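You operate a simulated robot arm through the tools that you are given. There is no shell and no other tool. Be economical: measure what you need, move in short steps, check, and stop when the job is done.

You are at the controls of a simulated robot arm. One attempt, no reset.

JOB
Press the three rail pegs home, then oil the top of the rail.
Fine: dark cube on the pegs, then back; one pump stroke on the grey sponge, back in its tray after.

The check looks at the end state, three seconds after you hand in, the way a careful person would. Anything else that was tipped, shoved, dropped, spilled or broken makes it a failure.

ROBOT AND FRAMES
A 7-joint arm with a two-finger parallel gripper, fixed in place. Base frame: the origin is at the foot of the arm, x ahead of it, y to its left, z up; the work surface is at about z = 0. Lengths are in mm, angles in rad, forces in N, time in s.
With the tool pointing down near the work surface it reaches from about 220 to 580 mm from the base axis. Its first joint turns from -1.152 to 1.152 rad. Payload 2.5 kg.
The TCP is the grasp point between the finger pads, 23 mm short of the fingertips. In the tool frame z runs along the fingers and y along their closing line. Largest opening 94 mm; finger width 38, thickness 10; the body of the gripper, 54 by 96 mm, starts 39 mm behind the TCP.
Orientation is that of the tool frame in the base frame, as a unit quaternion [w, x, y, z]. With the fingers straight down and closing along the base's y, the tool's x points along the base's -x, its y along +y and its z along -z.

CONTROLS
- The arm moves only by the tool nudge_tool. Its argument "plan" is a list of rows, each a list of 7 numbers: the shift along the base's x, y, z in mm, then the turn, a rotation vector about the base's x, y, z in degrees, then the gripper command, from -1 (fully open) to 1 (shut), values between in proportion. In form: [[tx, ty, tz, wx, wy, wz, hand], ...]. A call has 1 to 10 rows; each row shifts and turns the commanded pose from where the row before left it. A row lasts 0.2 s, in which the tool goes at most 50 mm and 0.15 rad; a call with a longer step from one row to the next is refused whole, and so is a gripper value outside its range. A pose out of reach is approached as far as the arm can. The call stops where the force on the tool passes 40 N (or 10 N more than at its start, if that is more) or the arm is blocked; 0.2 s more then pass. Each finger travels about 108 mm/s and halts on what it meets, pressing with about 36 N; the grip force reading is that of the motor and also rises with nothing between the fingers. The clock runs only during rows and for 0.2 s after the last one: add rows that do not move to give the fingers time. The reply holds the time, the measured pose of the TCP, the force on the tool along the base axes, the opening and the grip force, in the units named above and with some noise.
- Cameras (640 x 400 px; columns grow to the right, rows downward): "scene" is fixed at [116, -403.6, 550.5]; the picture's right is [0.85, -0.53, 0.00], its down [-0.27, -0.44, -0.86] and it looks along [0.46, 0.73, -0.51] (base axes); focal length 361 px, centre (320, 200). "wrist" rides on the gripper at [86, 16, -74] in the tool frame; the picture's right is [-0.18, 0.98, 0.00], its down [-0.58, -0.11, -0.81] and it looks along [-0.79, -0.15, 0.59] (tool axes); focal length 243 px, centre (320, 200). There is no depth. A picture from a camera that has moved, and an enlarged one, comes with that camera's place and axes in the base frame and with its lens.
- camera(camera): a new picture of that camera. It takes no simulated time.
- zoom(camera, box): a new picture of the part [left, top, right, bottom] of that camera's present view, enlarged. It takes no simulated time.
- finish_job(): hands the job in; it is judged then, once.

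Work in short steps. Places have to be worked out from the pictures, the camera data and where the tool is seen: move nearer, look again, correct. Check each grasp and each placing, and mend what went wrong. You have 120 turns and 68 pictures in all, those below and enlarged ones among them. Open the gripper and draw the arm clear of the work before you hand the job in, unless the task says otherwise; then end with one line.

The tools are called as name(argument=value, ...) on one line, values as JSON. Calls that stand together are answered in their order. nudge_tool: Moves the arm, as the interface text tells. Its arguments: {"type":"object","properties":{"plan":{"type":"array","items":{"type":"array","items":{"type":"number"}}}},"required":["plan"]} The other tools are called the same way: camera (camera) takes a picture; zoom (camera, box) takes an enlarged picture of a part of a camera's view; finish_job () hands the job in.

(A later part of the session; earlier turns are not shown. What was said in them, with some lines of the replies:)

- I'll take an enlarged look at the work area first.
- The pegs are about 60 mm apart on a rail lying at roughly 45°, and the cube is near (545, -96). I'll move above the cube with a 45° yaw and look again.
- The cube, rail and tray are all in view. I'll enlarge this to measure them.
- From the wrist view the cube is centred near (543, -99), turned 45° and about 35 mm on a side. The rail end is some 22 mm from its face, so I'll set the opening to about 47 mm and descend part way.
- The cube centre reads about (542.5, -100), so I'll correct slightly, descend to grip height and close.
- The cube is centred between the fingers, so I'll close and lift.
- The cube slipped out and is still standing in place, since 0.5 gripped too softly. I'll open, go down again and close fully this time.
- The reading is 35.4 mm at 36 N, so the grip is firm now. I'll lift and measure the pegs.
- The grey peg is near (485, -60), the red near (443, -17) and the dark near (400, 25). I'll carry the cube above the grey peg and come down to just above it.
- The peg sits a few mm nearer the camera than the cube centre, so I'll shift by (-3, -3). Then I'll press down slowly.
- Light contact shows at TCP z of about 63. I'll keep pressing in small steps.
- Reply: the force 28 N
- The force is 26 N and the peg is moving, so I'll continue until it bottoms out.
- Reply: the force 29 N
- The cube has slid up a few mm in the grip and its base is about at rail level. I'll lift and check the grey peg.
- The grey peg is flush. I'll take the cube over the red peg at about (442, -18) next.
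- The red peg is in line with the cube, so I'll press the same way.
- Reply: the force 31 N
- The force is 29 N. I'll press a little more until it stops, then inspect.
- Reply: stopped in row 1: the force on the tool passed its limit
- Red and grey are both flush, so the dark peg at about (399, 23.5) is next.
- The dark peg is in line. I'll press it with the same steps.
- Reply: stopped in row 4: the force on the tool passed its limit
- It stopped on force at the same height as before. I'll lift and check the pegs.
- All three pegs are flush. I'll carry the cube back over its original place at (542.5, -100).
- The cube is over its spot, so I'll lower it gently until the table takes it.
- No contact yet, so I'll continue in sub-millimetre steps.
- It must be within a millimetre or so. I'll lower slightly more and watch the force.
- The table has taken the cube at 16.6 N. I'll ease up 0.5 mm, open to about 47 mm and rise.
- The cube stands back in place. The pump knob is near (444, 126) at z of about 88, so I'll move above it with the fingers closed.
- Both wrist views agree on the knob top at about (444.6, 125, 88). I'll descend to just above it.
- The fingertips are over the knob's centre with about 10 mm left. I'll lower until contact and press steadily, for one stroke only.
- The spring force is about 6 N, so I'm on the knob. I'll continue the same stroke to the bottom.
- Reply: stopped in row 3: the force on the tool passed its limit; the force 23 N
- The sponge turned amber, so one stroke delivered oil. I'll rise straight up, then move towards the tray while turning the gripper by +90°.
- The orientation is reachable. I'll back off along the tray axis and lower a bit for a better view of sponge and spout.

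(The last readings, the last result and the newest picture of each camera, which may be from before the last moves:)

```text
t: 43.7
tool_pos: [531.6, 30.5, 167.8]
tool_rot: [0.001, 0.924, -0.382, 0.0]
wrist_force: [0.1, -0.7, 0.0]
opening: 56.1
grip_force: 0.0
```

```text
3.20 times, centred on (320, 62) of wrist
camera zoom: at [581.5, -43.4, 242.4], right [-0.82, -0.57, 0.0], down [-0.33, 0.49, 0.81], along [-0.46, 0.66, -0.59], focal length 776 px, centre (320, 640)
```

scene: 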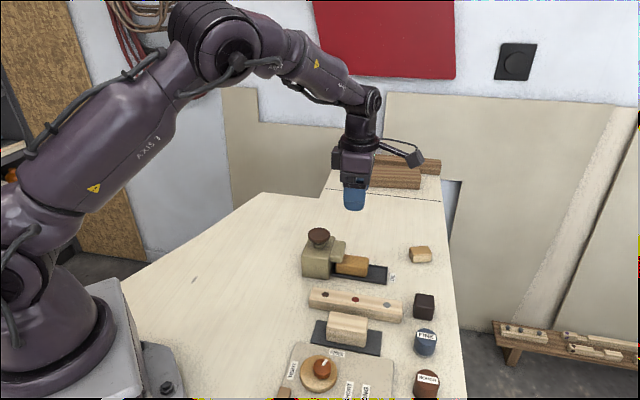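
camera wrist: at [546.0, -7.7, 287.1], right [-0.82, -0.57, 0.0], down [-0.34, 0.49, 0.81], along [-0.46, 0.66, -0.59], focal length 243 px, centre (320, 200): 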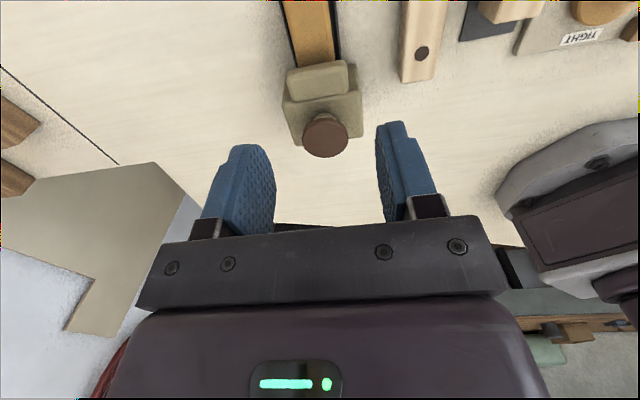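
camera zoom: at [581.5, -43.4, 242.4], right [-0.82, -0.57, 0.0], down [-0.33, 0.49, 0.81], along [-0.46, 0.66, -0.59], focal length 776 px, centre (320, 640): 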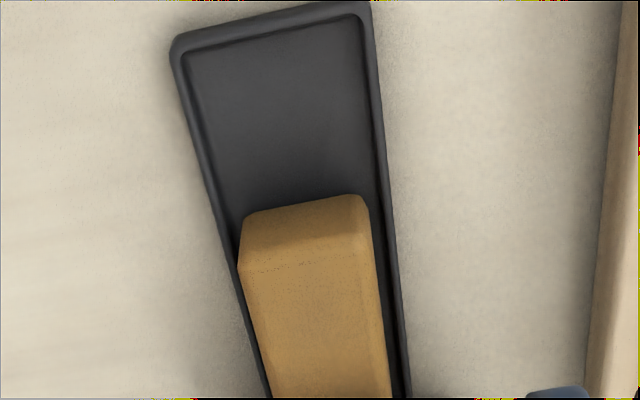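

The sponge axis is x+y of about 570 with its top near z 33, and the exposed part runs about 47 mm from the spout edge. I'll aim at (505.6, 64.3) so the fingers clear the spout, and descend part way.

nudge_tool(plan=[[-13, 17, -20, 0, 0, 0, -0.2], [-13, 17, -20, 0, 0, 0, -0.2], [0, 0, -25, 0, 0, 0, -0.2], [0, 0, -15, 0, 0, 0, -0.2], [0, 0, 0, 0, 0, 0, -0.2]])

camera(camera="wrist")

zoom(camera="scene", box=[290, 200, 450, 320])

```text
t: 44.9
tool_pos: [506.7, 64.4, 87.0]
tool_rot: [0.001, 0.924, -0.381, 0.0]
wrist_force: [-0.6, -0.1, 1.0]
opening: 56.6
grip_force: 0.0
```

```text
27 pictures are left
camera wrist: at [556.8, -7.8, 161.6], right [-0.82, -0.57, 0.0], down [-0.34, 0.49, 0.81], along [-0.46, 0.66, -0.59], focal length 243 px, centre (320, 200)
```

wrist: 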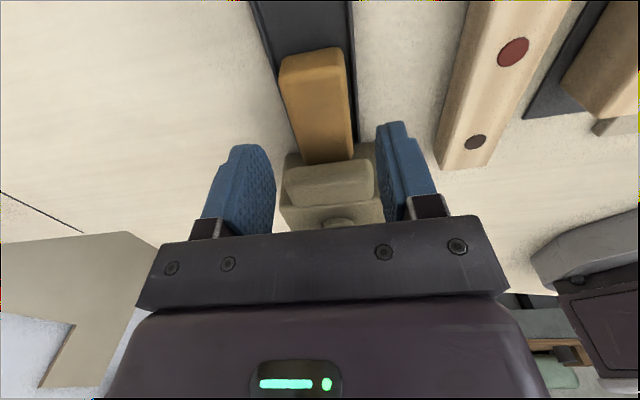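

```text
3.33 times, centred on (370, 260) of scene
camera zoom: at [116.0, -403.6, 550.5], right [0.85, -0.53, 0.0], down [-0.27, -0.44, -0.86], along [0.46, 0.73, -0.51], focal length 1202 px, centre (153, 0)
```

zoom: 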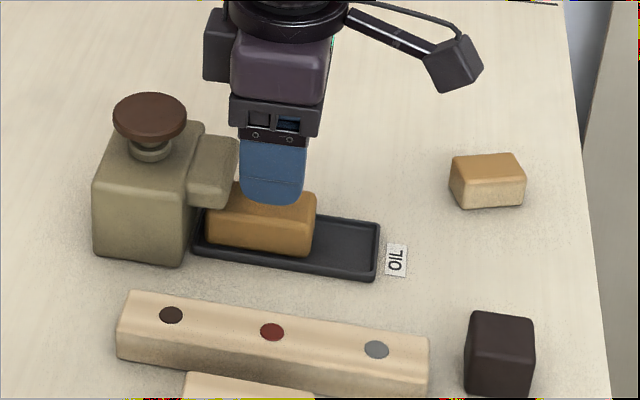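

The alignment is good. I'll shift 3 mm away from the spout for safety, lower to TCP z of about 36 so the tips stay above the tray rim, and close.

nudge_tool(plan=[[1.5, -2.8, -15, 0, 0, 0, -0.2], [0, 0, -20, 0, 0, 0, -0.2], [0, 0, -10, 0, 0, 0, -0.2], [0, 0, -6, 0, 0, 0, -0.2], [0, 0, 0, 0, 0, 0, -0.2]])

camera(camera="wrist")

zoom(camera="scene", box=[290, 200, 450, 320])

```text
t: 46.1
tool_pos: [506.9, 62.8, 35.8]
tool_rot: [0.0, 0.924, -0.381, -0.001]
wrist_force: [-0.3, -0.2, -0.6]
opening: 56.4
grip_force: 0.1
```

```text
25 pictures are left
camera wrist: at [558.0, -10.8, 109.6], right [-0.82, -0.57, 0.0], down [-0.34, 0.49, 0.81], along [-0.46, 0.66, -0.59], focal length 243 px, centre (320, 200)
```

wrist: 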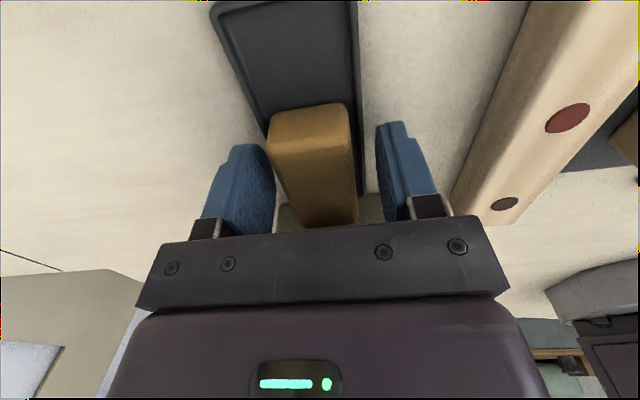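

```text
3.33 times, centred on (370, 260) of scene
camera zoom: at [116.0, -403.6, 550.5], right [0.85, -0.53, 0.0], down [-0.27, -0.44, -0.86], along [0.46, 0.73, -0.51], focal length 1202 px, centre (153, 0)
```

zoom: 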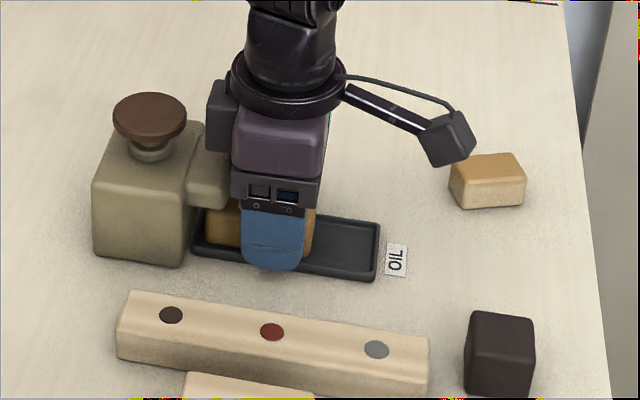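

The sponge is centred between the fingers, so I'll close on it.

nudge_tool(plan=[[0, 0, 0, 0, 0, 0, 1], [0, 0, 0, 0, 0, 0, 1], [0, 0, 0, 0, 0, 0, 1]])

```text
t: 46.9
tool_pos: [507.6, 62.3, 35.2]
tool_rot: [0.0, 0.924, -0.382, 0.0]
wrist_force: [0.3, -0.5, 0.1]
opening: 36.8
grip_force: 35.8
```

The grip is firm at 36.8 mm. I'll lift 1.5 mm, slide along the tray away from the spout, then rise.

nudge_tool(plan=[[0, 0, 1.5, 0, 0, 0, 1], [6, -6, 0, 0, 0, 0, 1], [7, -7, 0, 0, 0, 0, 1], [7, -7, 0, 0, 0, 0, 1], [0, 0, 15, 0, 0, 0, 1], [0, 0, 30, 0, 0, 0, 1], [0, 0, 35, 0, 0, 0, 1], [0, 0, 0, 0, 0, 0, 1]])

camera(camera="wrist")

zoom(camera="scene", box=[290, 200, 450, 320])

```text
t: 48.7
tool_pos: [526.1, 39.9, 116.4]
tool_rot: [0.0, 0.924, -0.382, 0.0]
wrist_force: [-0.4, -0.7, -0.3]
opening: 36.8
grip_force: 35.6
```

```text
23 pictures are left
camera wrist: at [576.4, -33.3, 191.2], right [-0.82, -0.57, 0.0], down [-0.33, 0.49, 0.81], along [-0.46, 0.66, -0.59], focal length 243 px, centre (320, 200)
```

wrist: 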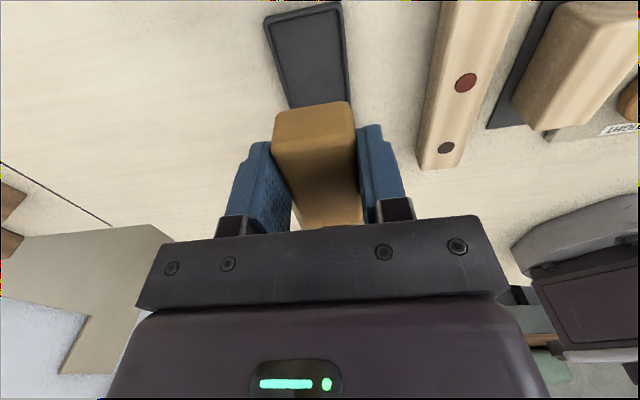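

```text
3.33 times, centred on (370, 260) of scene
camera zoom: at [116.0, -403.6, 550.5], right [0.85, -0.53, 0.0], down [-0.27, -0.44, -0.86], along [0.46, 0.73, -0.51], focal length 1202 px, centre (153, 0)
```

zoom: 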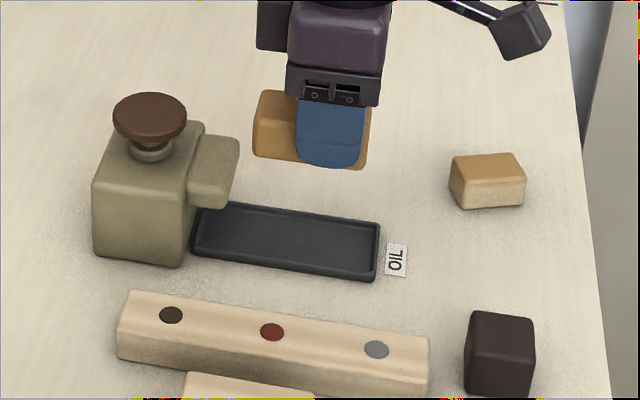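

The sponge is held and the tray is empty. I'll move across to the rail axis first, clear of the pump, then along to the dark-peg end.

nudge_tool(plan=[[-24, -24, 0, 0, 0, 0, 1], [-24, -24, 0, 0, 0, 0, 1], [-24, -24, 0, 0, 0, 0, 1], [-17, 17, 0, 0, 0, 0, 1], [-17, 17, 0, 0, 0, 0, 1], [-16, 16, 0, 0, 0, 0, 1], [0, 0, -20, 0, 0, 0, 1], [0, 0, -20, 0, 0, 0, 1], [0, 0, 0, 0, 0, 0, 1]])

camera(camera="wrist")

zoom(camera="scene", box=[290, 220, 450, 340])

```text
t: 50.7
tool_pos: [405.9, 17.9, 79.1]
tool_rot: [0.001, 0.924, -0.382, 0.0]
wrist_force: [0.4, -0.7, -0.7]
opening: 37.0
grip_force: 35.7
```

```text
21 pictures are left
camera wrist: at [456.5, -55.3, 152.7], right [-0.82, -0.57, 0.0], down [-0.34, 0.49, 0.81], along [-0.46, 0.66, -0.59], focal length 243 px, centre (320, 200)
```

wrist: 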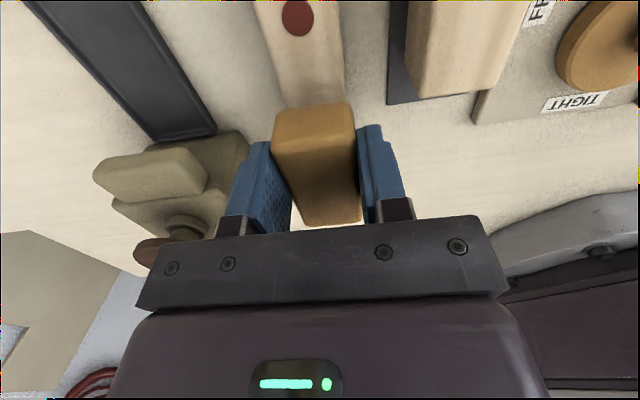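

```text
3.33 times, centred on (370, 280) of scene
camera zoom: at [116.0, -403.6, 550.5], right [0.85, -0.53, 0.0], down [-0.27, -0.44, -0.86], along [0.46, 0.73, -0.51], focal length 1202 px, centre (153, -67)
```

zoom: 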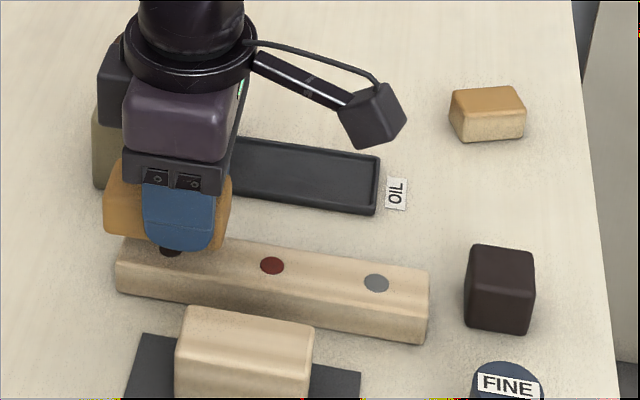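

The sponge is aligned with the rail. I'll lower gently to contact.

nudge_tool(plan=[[0, 0, -8, 0, 0, 0, 1], [0, 0, -7, 0, 0, 0, 1], [0, 0, -3, 0, 0, 0, 1], [0, 0, -1.5, 0, 0, 0, 1], [0, 0, -1, 0, 0, 0, 1], [0, 0, 0, 0, 0, 0, 1]])

```text
t: 52.1
tool_pos: [406.7, 18.5, 56.9]
tool_rot: [0.0, 0.924, -0.382, 0.0]
wrist_force: [0.3, -0.1, -0.7]
opening: 37.0
grip_force: 35.7
```

nudge_tool(plan=[[0, 0, -0.8, 0, 0, 0, 1], [0, 0, -0.8, 0, 0, 0, 1], [0, 0, 0, 0, 0, 0, 1]])

```text
t: 52.9
tool_pos: [405.4, 19.0, 57.2]
tool_rot: [0.0, 0.924, -0.382, 0.001]
wrist_force: [-5.1, -0.4, 26.2]
opening: 37.0
grip_force: 35.8
```

That is contact at 26 N. I'll ease off to a light load before wiping so the rail isn't shoved.

nudge_tool(plan=[[0, 0, 0.6, 0, 0, 0, 1], [0, 0, 0, 0, 0, 0, 1]])

```text
t: 53.5
tool_pos: [405.3, 17.2, 56.6]
tool_rot: [-0.001, 0.924, -0.382, 0.003]
wrist_force: [4.7, 0.8, 22.0]
opening: 37.0
grip_force: 36.2
```

nudge_tool(plan=[[0, 0, 0.6, 0, 0, 0, 1], [0, 0, 0, 0, 0, 0, 1]])

```text
t: 54.1
tool_pos: [405.7, 19.5, 56.9]
tool_rot: [0.0, 0.924, -0.382, 0.001]
wrist_force: [7.1, 0.5, 17.1]
opening: 36.9
grip_force: 36.6
```

nudge_tool(plan=[[0, 0, 0.8, 0, 0, 0, 1], [4, -4, 0, 0, 0, 0, 1], [5, -5, 0, 0, 0, 0, 1], [5, -5, 0, 0, 0, 0, 1], [0, 0, 0, 0, 0, 0, 1]])

zoom(camera="scene", box=[290, 220, 450, 340])

```text
t: 55.3
tool_pos: [417.4, 4.0, 56.8]
tool_rot: [0.002, 0.924, -0.382, 0.0]
wrist_force: [-2.1, 2.1, 4.9]
opening: 37.1
grip_force: 36.0
```

```text
3.33 times, centred on (370, 280) of scene
camera zoom: at [116.0, -403.6, 550.5], right [0.85, -0.53, 0.0], down [-0.27, -0.44, -0.86], along [0.46, 0.73, -0.51], focal length 1202 px, centre (153, -67)
```

zoom: 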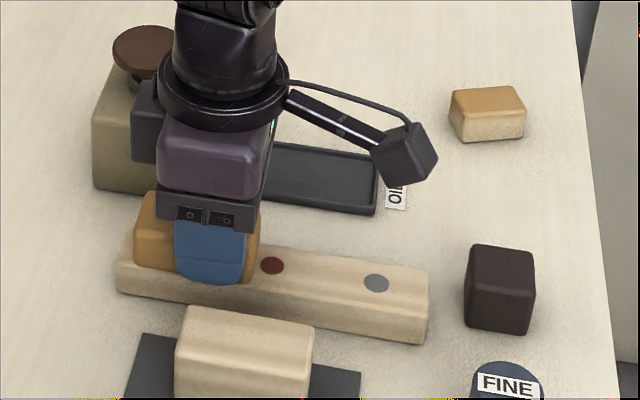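

The rail hasn't moved and the load is a light 5 N. I'll continue the wipe toward the grey end.

nudge_tool(plan=[[7, -7, 0, 0, 0, 0, 1], [7, -7, 0, 0, 0, 0, 1], [7, -7, 0, 0, 0, 0, 1], [7, -7, 0, 0, 0, 0, 1], [7, -7, 0, 0, 0, 0, 1], [7, -7, 0, 0, 0, 0, 1], [7, -7, 0, 0, 0, 0, 1], [7, -7, 0, 0, 0, 0, 1], [7, -7, 0, 0, 0, 0, 1], [7, -7, 0, 0, 0, 0, 1]])

zoom(camera="scene", box=[290, 220, 450, 340])

```text
t: 57.5
tool_pos: [488.2, -66.2, 57.5]
tool_rot: [-0.001, 0.924, -0.382, 0.0]
wrist_force: [-0.7, -0.7, 0.5]
opening: 36.8
grip_force: 36.1
```

```text
3.33 times, centred on (370, 280) of scene
camera zoom: at [116.0, -403.6, 550.5], right [0.85, -0.53, 0.0], down [-0.27, -0.44, -0.86], along [0.46, 0.73, -0.51], focal length 1202 px, centre (153, -67)
```

zoom: 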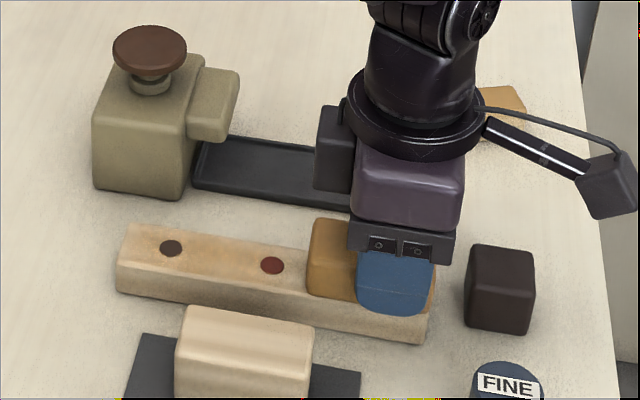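

Part of the top is oiled, but contact was lost near this end because the force fell to 0. I'll press lightly again and measure.

nudge_tool(plan=[[2, -2, -0.8, 0, 0, 0, 1], [0, 0, -0.8, 0, 0, 0, 1], [0, 0, 0, 0, 0, 0, 1]])

zoom(camera="scene", box=[310, 270, 400, 325])

```text
t: 58.3
tool_pos: [491.1, -68.3, 56.9]
tool_rot: [0.001, 0.924, -0.382, 0.001]
wrist_force: [-2.5, -1.1, 8.4]
opening: 37.1
grip_force: 35.9
```

```text
7.11 times, centred on (355, 298) of scene
camera zoom: at [116.0, -403.6, 550.5], right [0.85, -0.53, 0.0], down [-0.27, -0.44, -0.86], along [0.46, 0.73, -0.51], focal length 2565 px, centre (71, -493)
```

zoom: 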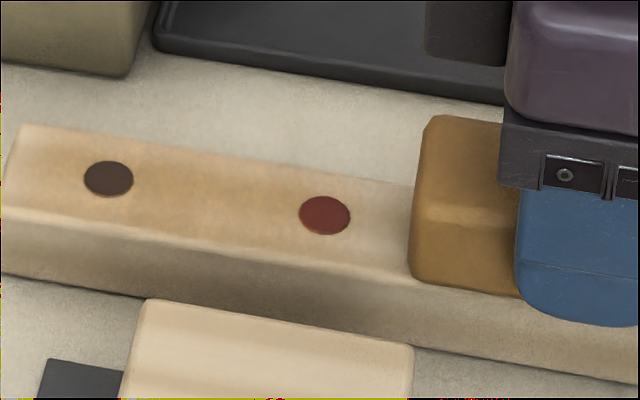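

Contact is back at 8 N. I'll wipe back toward the dark-peg end.

nudge_tool(plan=[[-7, 7, 0, 0, 0, 0, 1], [-7, 7, 0, 0, 0, 0, 1], [-7, 7, 0, 0, 0, 0, 1], [-7, 7, 0, 0, 0, 0, 1], [-7, 7, 0, 0, 0, 0, 1], [0, 0, 0, 0, 0, 0, 1]])

nudge_tool(plan=[[-7, 7, 0, 0, 0, 0, 1], [-7, 7, 0, 0, 0, 0, 1], [-7, 7, 0, 0, 0, 0, 1], [-7, 7, 0, 0, 0, 0, 1], [-7, 7, 0, 0, 0, 0, 1], [-7, 7, 0, 0, 0, 0, 1], [-7, 7, 0, 0, 0, 0, 1], [0, 0, 0, 0, 0, 0, 1]])

zoom(camera="scene", box=[310, 270, 410, 330])

```text
t: 59.7
tool_pos: [455.9, -31.8, 58.3]
tool_rot: [0.0, 0.924, -0.382, 0.0]
wrist_force: [-0.8, -0.3, 0.5]
opening: 37.0
grip_force: 35.7
```

```text
t: 61.5
tool_pos: [406.4, 16.5, 57.6]
tool_rot: [0.001, 0.924, -0.382, 0.002]
wrist_force: [2.8, -4.3, 14.5]
opening: 37.0
grip_force: 36.5
```

```text
6.40 times, centred on (360, 300) of scene
camera zoom: at [115.9, -403.6, 550.5], right [0.85, -0.53, 0.0], down [-0.27, -0.44, -0.86], along [0.46, 0.73, -0.51], focal length 2308 px, centre (64, -440)
```

zoom: 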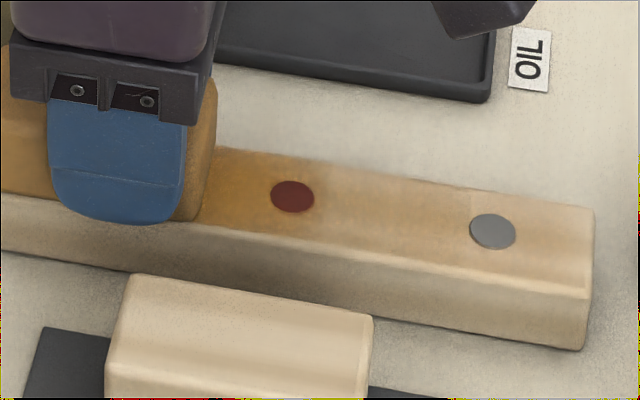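

The oil builds with each pass and the left half is clearly coated. The right half needs more, so I'll wipe back toward grey while lowering slightly to hold contact.

nudge_tool(plan=[[7, -7, 0, 0, 0, 0, 1], [7, -7, -0.3, 0, 0, 0, 1], [7, -7, -0.3, 0, 0, 0, 1], [7, -7, -0.3, 0, 0, 0, 1], [7, -7, -0.3, 0, 0, 0, 1], [0, 0, 0, 0, 0, 0, 1]])

```text
t: 62.9
tool_pos: [442.1, -17.2, 55.1]
tool_rot: [0.001, 0.924, -0.381, 0.001]
wrist_force: [-5.2, 5.2, 26.9]
opening: 37.0
grip_force: 36.1
```

nudge_tool(plan=[[6, -6, 0.4, 0, 0, 0, 1], [7, -7, 0.2, 0, 0, 0, 1], [7, -7, 0, 0, 0, 0, 1], [7, -7, 0, 0, 0, 0, 1], [0, 0, 0, 0, 0, 0, 1]])

```text
t: 64.1
tool_pos: [467.6, -46.1, 53.5]
tool_rot: [0.001, 0.924, -0.383, 0.0]
wrist_force: [0.4, -0.2, -0.9]
opening: 37.2
grip_force: 35.9
```

z reads 53.5 with no force, which is odd. I'll look at the grip and rail.

camera(camera="wrist")

zoom(camera="scene", box=[310, 250, 440, 330])

```text
15 pictures are left
camera wrist: at [518.5, -119.8, 129.1], right [-0.82, -0.57, 0.0], down [-0.33, 0.49, 0.81], along [-0.46, 0.66, -0.59], focal length 243 px, centre (320, 200)
```

wrist: 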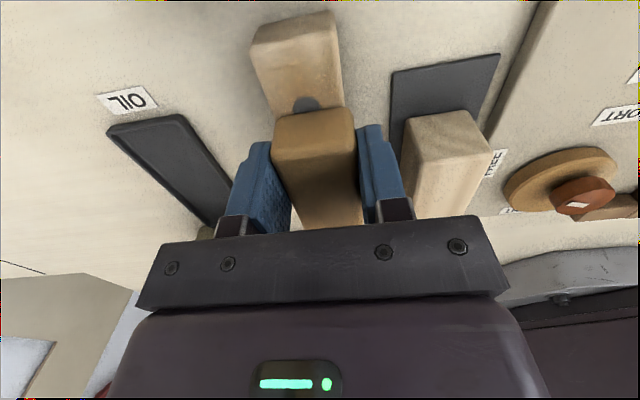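

```text
4.92 times, centred on (375, 290) of scene
camera zoom: at [116.0, -403.6, 550.5], right [0.85, -0.53, 0.0], down [-0.27, -0.44, -0.86], along [0.46, 0.73, -0.51], focal length 1776 px, centre (49, -243)
```

zoom: 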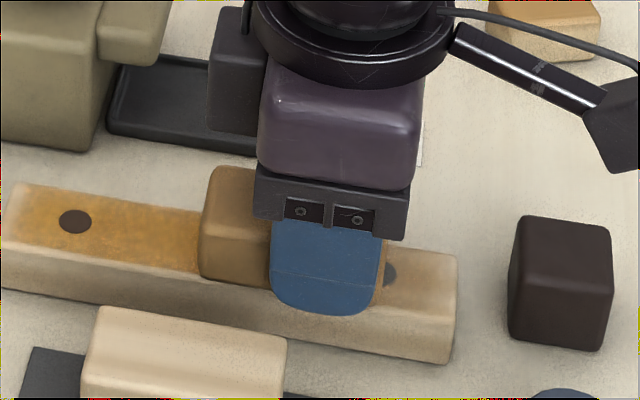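

All is in place and the left half is well coated. The sponge slid up slightly in the grip, so I'll lower until there's a light force and finish the right half.

nudge_tool(plan=[[0, 0, -0.7, 0, 0, 0, 1], [0, 0, -0.5, 0, 0, 0, 1], [0, 0, 0, 0, 0, 0, 1]])

```text
t: 64.9
tool_pos: [468.1, -45.5, 53.9]
tool_rot: [0.0, 0.924, -0.382, 0.0]
wrist_force: [1.0, 0.2, -0.4]
opening: 36.9
grip_force: 35.8
```

nudge_tool(plan=[[0, 0, -0.6, 0, 0, 0, 1], [0, 0, -0.6, 0, 0, 0, 1], [0, 0, 0, 0, 0, 0, 1]])

```text
t: 65.7
tool_pos: [470.0, -45.5, 53.8]
tool_rot: [0.0, 0.924, -0.381, 0.001]
wrist_force: [-4.5, 0.2, 15.4]
opening: 36.9
grip_force: 35.8
```

At 15 N I'll wipe on to the grey end, then back to the middle and to the end again.

nudge_tool(plan=[[6, -6, -0.1, 0, 0, 0, 1], [6, -6, -0.1, 0, 0, 0, 1], [6, -6, -0.1, 0, 0, 0, 1], [6, -6, -0.1, 0, 0, 0, 1], [0, 0, 0, 0, 0, 0, 1]])

```text
t: 66.9
tool_pos: [492.5, -68.5, 54.0]
tool_rot: [0.0, 0.924, -0.382, 0.0]
wrist_force: [-2.6, 3.9, 14.9]
opening: 36.8
grip_force: 36.1
```

nudge_tool(plan=[[-6, 6, 0, 0, 0, 0, 1], [-6, 6, 0, 0, 0, 0, 1], [-6, 6, 0, 0, 0, 0, 1], [-6, 6, 0, 0, 0, 0, 1], [-6, 6, 0, 0, 0, 0, 1], [-6, 6, 0, 0, 0, 0, 1], [0, 0, 0, 0, 0, 0, 1]])

zoom(camera="scene", box=[310, 250, 440, 330])

```text
t: 68.5
tool_pos: [456.7, -32.3, 53.6]
tool_rot: [-0.001, 0.924, -0.382, 0.001]
wrist_force: [6.8, -5.5, 22.4]
opening: 36.7
grip_force: 35.9
```

```text
4.92 times, centred on (375, 290) of scene
camera zoom: at [115.9, -403.5, 550.5], right [0.85, -0.53, 0.0], down [-0.27, -0.44, -0.86], along [0.46, 0.73, -0.51], focal length 1776 px, centre (49, -243)
```

zoom: 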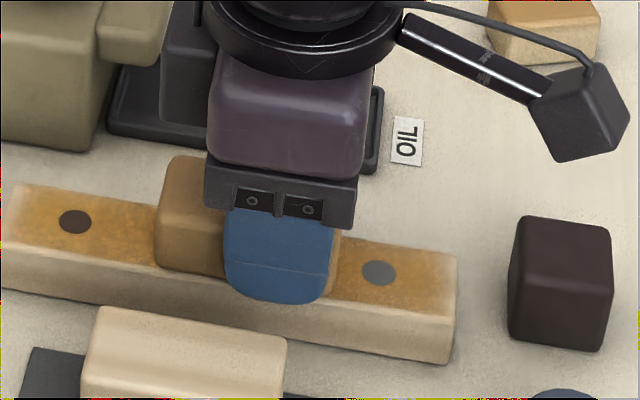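

The coat now reaches nearly both ends. I'll make one last pass a few mm beyond each end, right end first.

nudge_tool(plan=[[7, -7, 0, 0, 0, 0, 1], [7, -7, 0, 0, 0, 0, 1], [7, -7, 0, 0, 0, 0, 1], [7, -7, 0, 0, 0, 0, 1], [6, -6, 0, 0, 0, 0, 1], [5, -5, 0, 0, 0, 0, 1], [0, 0, 0, 0, 0, 0, 1]])

nudge_tool(plan=[[-8, 8, 0, 0, 0, 0, 1], [-8, 8, 0, 0, 0, 0, 1], [-8, 8, 0, 0, 0, 0, 1], [-8, 8, 0, 0, 0, 0, 1], [-8, 8, 0.2, 0, 0, 0, 1], [0, 0, 0, 0, 0, 0, 1]])

```text
t: 70.1
tool_pos: [494.6, -72.6, 52.2]
tool_rot: [0.0, 0.924, -0.382, 0.0]
wrist_force: [-5.2, 3.1, 17.5]
opening: 36.7
grip_force: 36.1
```

```text
t: 71.5
tool_pos: [456.4, -32.9, 52.2]
tool_rot: [0.0, 0.924, -0.382, 0.002]
wrist_force: [5.7, -4.2, 17.5]
opening: 37.1
grip_force: 35.7
```

The sponge is creeping up in the grip, so I'll ease off slightly and make the pass to the left end.

nudge_tool(plan=[[-8, 8, 0.5, 0, 0, 0, 1], [-8, 8, 0.2, 0, 0, 0, 1], [-8, 8, 0.1, 0, 0, 0, 1], [-8, 8, 0, 0, 0, 0, 1], [-8, 8, 0, 0, 0, 0, 1], [-8, 8, 0, 0, 0, 0, 1], [-7, 7, 0, 0, 0, 0, 1], [0, 0, 0, 0, 0, 0, 1]])

```text
t: 73.3
tool_pos: [400.4, 23.8, 53.6]
tool_rot: [-0.001, 0.924, -0.382, 0.0]
wrist_force: [0.2, 0.4, 0.3]
opening: 36.7
grip_force: 35.8
```

nudge_tool(plan=[[0, 0, -0.7, 0, 0, 0, 1], [0, 0, -0.6, 0, 0, 0, 1], [3, -3, 0, 0, 0, 0, 1], [0, 0, 0, 0, 0, 0, 1]])

```text
t: 74.3
tool_pos: [403.2, 20.1, 52.5]
tool_rot: [0.0, 0.925, -0.381, -0.001]
wrist_force: [0.0, -0.3, -0.1]
opening: 36.9
grip_force: 36.0
```

nudge_tool(plan=[[0, 0, -0.6, 0, 0, 0, 1], [0, 0, -0.6, 0, 0, 0, 1], [0, 0, 0, 0, 0, 0, 1]])

```text
t: 75.1
tool_pos: [404.0, 20.1, 52.7]
tool_rot: [0.0, 0.924, -0.382, 0.001]
wrist_force: [-2.4, -1.0, 16.1]
opening: 36.7
grip_force: 36.1
```

With contact at 16 N, I'll make a short stroke past the left end and in again, then lift and look.

nudge_tool(plan=[[-4, 4, 0, 0, 0, 0, 1], [-4, 4, 0, 0, 0, 0, 1], [5, -5, 0.1, 0, 0, 0, 1], [6, -6, 0.1, 0, 0, 0, 1], [6, -6, 0.1, 0, 0, 0, 1], [0, 0, 10, 0, 0, 0, 1], [0, 0, 30, 0, 0, 0, 1], [15, -15, 20, 0, 0, 0, 1], [0, 0, 0, 0, 0, 0, 1]])

zoom(camera="scene", box=[300, 250, 430, 330])

camera(camera="wrist")

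```text
t: 77.1
tool_pos: [428.6, -2.7, 113.6]
tool_rot: [0.0, 0.924, -0.382, -0.001]
wrist_force: [0.5, -0.4, -0.4]
opening: 36.8
grip_force: 35.9
```

```text
4.92 times, centred on (365, 290) of scene
camera zoom: at [116.0, -403.6, 550.5], right [0.85, -0.53, 0.0], down [-0.27, -0.44, -0.86], along [0.46, 0.73, -0.51], focal length 1776 px, centre (98, -243)
```

zoom: 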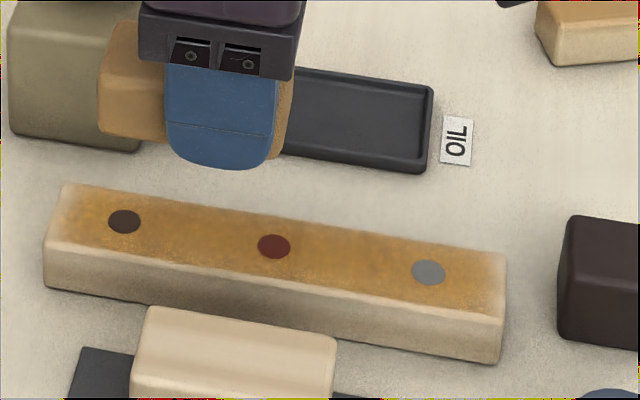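

```text
11 pictures are left
camera wrist: at [478.2, -76.3, 187.5], right [-0.82, -0.57, 0.0], down [-0.34, 0.49, 0.81], along [-0.46, 0.66, -0.59], focal length 243 px, centre (320, 200)
```

wrist: 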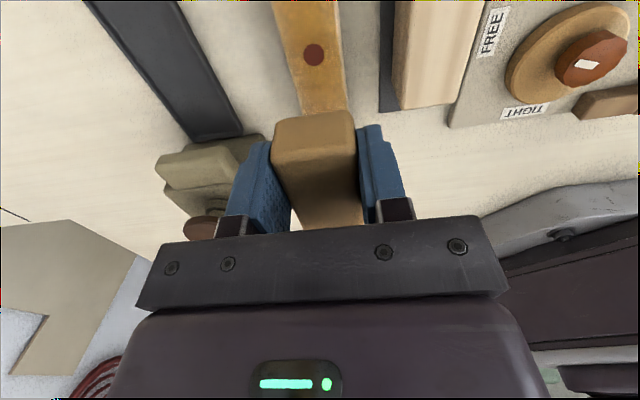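

The rail top is evenly oiled and all pegs are flush. I'll return the sponge to the tray, first along u, then across, setting it down just clear of the spout at about (516.6, 52.7).

nudge_tool(plan=[[16, -16, 0, 0, 0, 0, 1], [24, 24, 0, 0, 0, 0, 1], [24, 24, 0, 0, 0, 0, 1], [24, 24, 0, 0, 0, 0, 1], [0, 0, -20, 0, 0, 0, 1], [0, 0, -25, 0, 0, 0, 1], [0, 0, -15, 0, 0, 0, 1], [0, 0, 0, 0, 0, 0, 1]])

camera(camera="wrist")

zoom(camera="scene", box=[290, 200, 450, 320])

```text
t: 78.6
tool_pos: [516.5, 52.7, 76.8]
tool_rot: [-0.001, 0.923, -0.384, 0.004]
wrist_force: [-1.1, -0.5, 6.2]
opening: 36.9
grip_force: 36.2
stopped in row 7: the force on the tool passed its limit (the readings are from after the stop); the commanded pose is now the measured one
```

```text
10 pictures are left
camera wrist: at [566.2, -21.0, 151.4], right [-0.83, -0.56, -0.01], down [-0.34, 0.49, 0.8], along [-0.45, 0.67, -0.6], focal length 243 px, centre (320, 200)
```

wrist: 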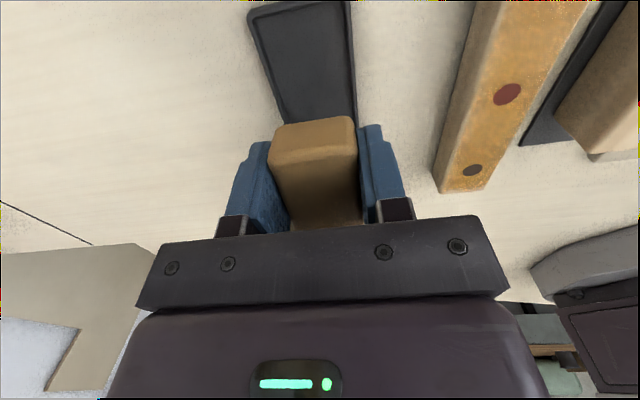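

```text
3.33 times, centred on (370, 260) of scene
camera zoom: at [116.0, -403.6, 550.5], right [0.85, -0.53, 0.0], down [-0.27, -0.44, -0.86], along [0.46, 0.73, -0.51], focal length 1202 px, centre (153, 0)
```

zoom: 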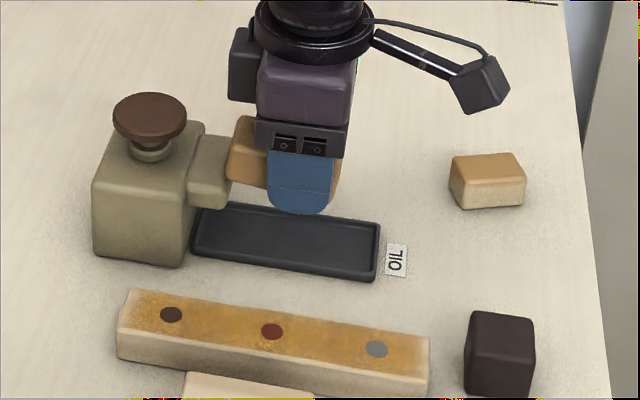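

The sponge end touched the top edge of the spout lightly, and the pump looks unmoved. I'll rise, shift 15 mm further along the tray and come down there.

nudge_tool(plan=[[0, 0, 12, 0, 0, 0, 1], [10.5, -10.5, 0, 0, 0, 0, 1], [0, 0, 0, 0, 0, 0, 1]])

camera(camera="wrist")

```text
t: 79.4
tool_pos: [526.1, 41.5, 86.5]
tool_rot: [-0.002, 0.924, -0.383, 0.003]
wrist_force: [0.0, -0.3, 0.3]
opening: 36.9
grip_force: 36.3
```

```text
8 pictures are left
camera wrist: at [575.3, -32.0, 161.9], right [-0.83, -0.56, -0.01], down [-0.34, 0.49, 0.8], along [-0.45, 0.67, -0.59], focal length 243 px, centre (320, 200)
```

wrist: 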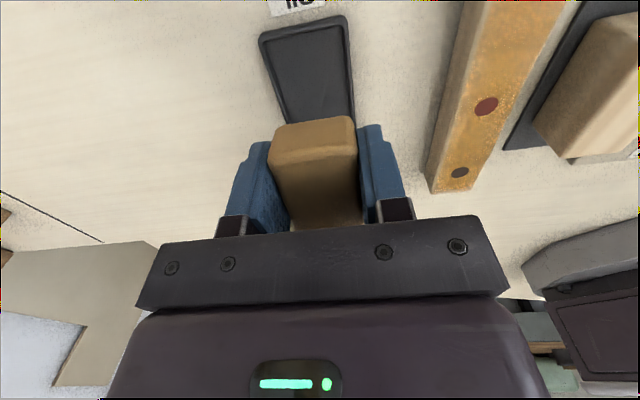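

The sponge is clear of the spout and in line with the tray. I'll lower until close to the floor.

nudge_tool(plan=[[0.7, 0.7, -15, 0, 0, 0, 1], [0, 0, -15, 0, 0, 0, 1], [0, 0, -10, 0, 0, 0, 1], [0, 0, -5, 0, 0, 0, 1], [0, 0, 0, 0, 0, 0, 1]])

zoom(camera="scene", box=[290, 200, 450, 320])

```text
t: 80.6
tool_pos: [528.4, 42.4, 43.6]
tool_rot: [-0.002, 0.924, -0.383, 0.003]
wrist_force: [-0.2, 0.2, -0.5]
opening: 36.8
grip_force: 36.1
```

```text
3.33 times, centred on (370, 260) of scene
camera zoom: at [116.0, -403.6, 550.5], right [0.85, -0.53, 0.0], down [-0.27, -0.44, -0.86], along [0.46, 0.73, -0.51], focal length 1202 px, centre (153, 0)
```

zoom: 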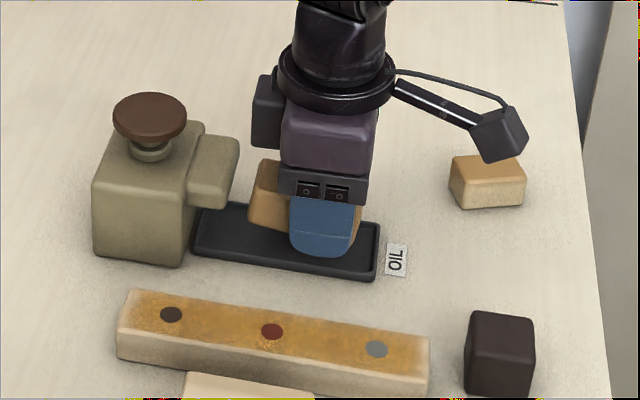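

The sponge is pitched a little with its pump end up. I'll shift 3 mm back from the end rim and lower until contact.

nudge_tool(plan=[[-2, 2, -3, 0, 0, 0, 1], [0, 0, -2, 0, 0, 0, 1], [0, 0, -1.5, 0, 0, 0, 1], [0, 0, -1, 0, 0, 0, 1], [0, 0, -1, 0, 0, 0, 1], [0, 0, 0, 0, 0, 0, 1]])

```text
t: 82.0
tool_pos: [524.7, 44.5, 35.8]
tool_rot: [-0.001, 0.924, -0.383, 0.003]
wrist_force: [0.2, -0.1, -0.2]
opening: 36.9
grip_force: 36.3
```

nudge_tool(plan=[[0, 0, -0.8, 0, 0, 0, 1], [0, 0, -0.8, 0, 0, 0, 1], [0, 0, 0, 0, 0, 0, 1]])

```text
t: 82.8
tool_pos: [525.8, 43.5, 32.9]
tool_rot: [-0.001, 0.924, -0.383, 0.003]
wrist_force: [-0.8, -0.1, -0.7]
opening: 36.8
grip_force: 36.2
```

nudge_tool(plan=[[0, 0, -0.7, 0, 0, 0, 1], [0, 0, -0.7, 0, 0, 0, 1], [0, 0, 0, 0, 0, 0, 1]])

zoom(camera="scene", box=[320, 230, 400, 290])

```text
t: 83.6
tool_pos: [525.4, 45.2, 31.7]
tool_rot: [-0.001, 0.924, -0.383, 0.004]
wrist_force: [-0.1, -0.3, 0.0]
opening: 36.9
grip_force: 35.9
```

```text
6.67 times, centred on (360, 260) of scene
camera zoom: at [116.0, -403.6, 550.5], right [0.85, -0.53, 0.0], down [-0.27, -0.44, -0.86], along [0.46, 0.73, -0.51], focal length 2405 px, centre (53, -200)
```

zoom: 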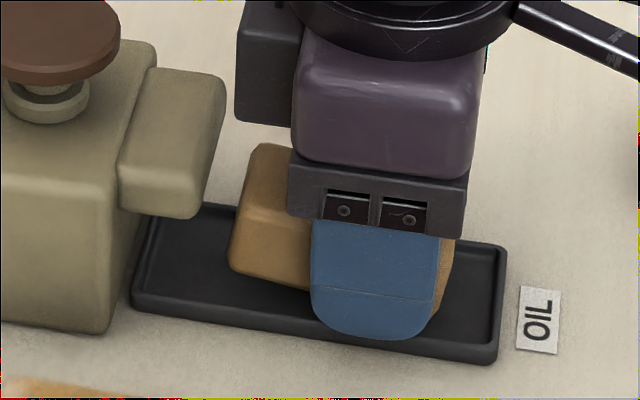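

The pump end of the sponge is still a few mm up, but it is wholly within the tray. I'll lower a touch more, then release gently so it settles flat.

nudge_tool(plan=[[0, 0, -0.7, 0, 0, 0, 1], [0, 0, -0.6, 0, 0, 0, 1], [0, 0, 0, 0, 0, 0, 1]])

```text
t: 84.4
tool_pos: [526.0, 45.1, 30.2]
tool_rot: [-0.001, 0.924, -0.383, 0.004]
wrist_force: [-7.6, -3.4, 18.0]
opening: 36.8
grip_force: 36.5
```

That is contact. I'll ease up 0.8 mm, open to about 50 mm, let it settle and rise.

nudge_tool(plan=[[0, 0, 0.8, 0, 0, 0, 1], [0, 0, 0, 0, 0, 0, 0.15], [0, 0, 0, 0, 0, 0, 0.0], [0, 0, 0, 0, 0, 0, -0.1], [0, 0, 0, 0, 0, 0, -0.1], [0, 0, 15, 0, 0, 0, -0.1], [0, 0, 40, 0, 0, 0, -0.1], [0, 0, 45, 0, 0, 0, -0.1], [0, 0, 45, 0, 0, 0, -0.1]])

zoom(camera="scene", box=[290, 200, 450, 320])

```text
t: 86.4
tool_pos: [524.8, 44.2, 175.5]
tool_rot: [-0.001, 0.924, -0.383, 0.003]
wrist_force: [1.2, 0.4, 0.2]
opening: 51.7
grip_force: 0.0
```

```text
3.33 times, centred on (370, 260) of scene
camera zoom: at [116.0, -403.6, 550.5], right [0.85, -0.53, 0.0], down [-0.27, -0.44, -0.86], along [0.46, 0.73, -0.51], focal length 1202 px, centre (153, 0)
```

zoom: 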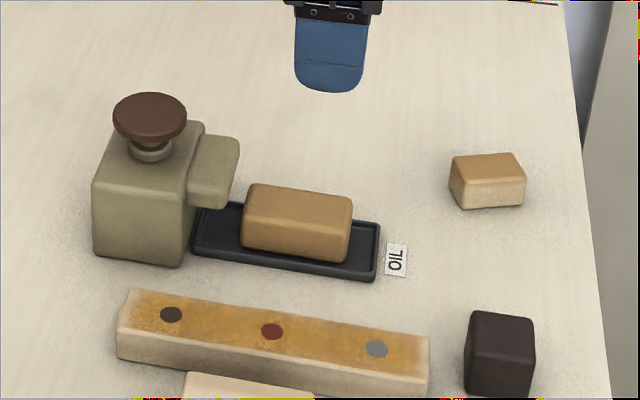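

The sponge lies flat in its tray. I'll raise the arm, open fully and take one last overall look.

nudge_tool(plan=[[-5, 5, 40, 0, 0, 0, -1], [-5, 5, 40, 0, 0, 0, -1], [0, 0, 40, 0, 0, 0, -1], [0, 0, 0, 0, 0, 0, -1]])

camera(camera="scene")

zoom(camera="scene", box=[270, 215, 470, 340])

```text
t: 87.4
tool_pos: [517.1, 54.7, 299.0]
tool_rot: [-0.001, 0.924, -0.383, 0.003]
wrist_force: [-1.5, 0.3, 0.2]
opening: 94.1
grip_force: 0.1
```

```text
4 pictures are left
```

scene: 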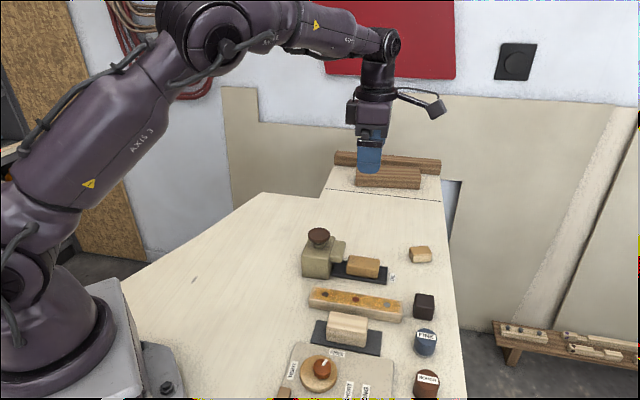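

```text
3.20 times, centred on (370, 278) of scene
camera zoom: at [116.0, -403.6, 550.5], right [0.85, -0.53, 0.0], down [-0.27, -0.44, -0.86], along [0.46, 0.73, -0.51], focal length 1154 px, centre (160, -48)
```

zoom: 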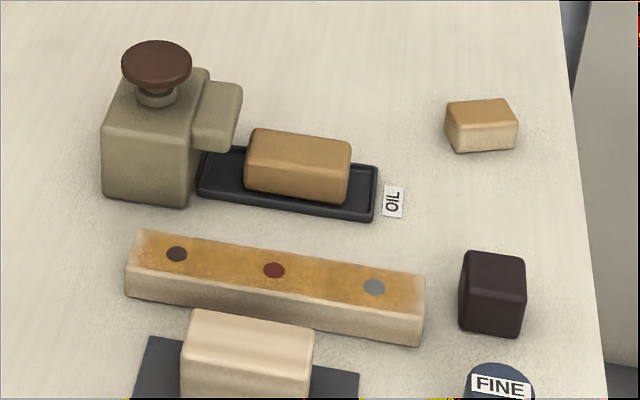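

Pegs are flush, the rail top is oiled, the cube and sponge are back, and nothing else has been disturbed. I'm handing in.

finish_job()

```text
The job is handed in.
```

The three pegs are pressed flush and the rail top is oiled from one pump stroke, with a slightly thinner coat in the last few mm at each end. The dark cube is back within about 3 mm of its spot, and the sponge is flat in its tray, a little further from the spout than before. While returning, the sponge lightly touched the spout, but the pump did not appear to move.
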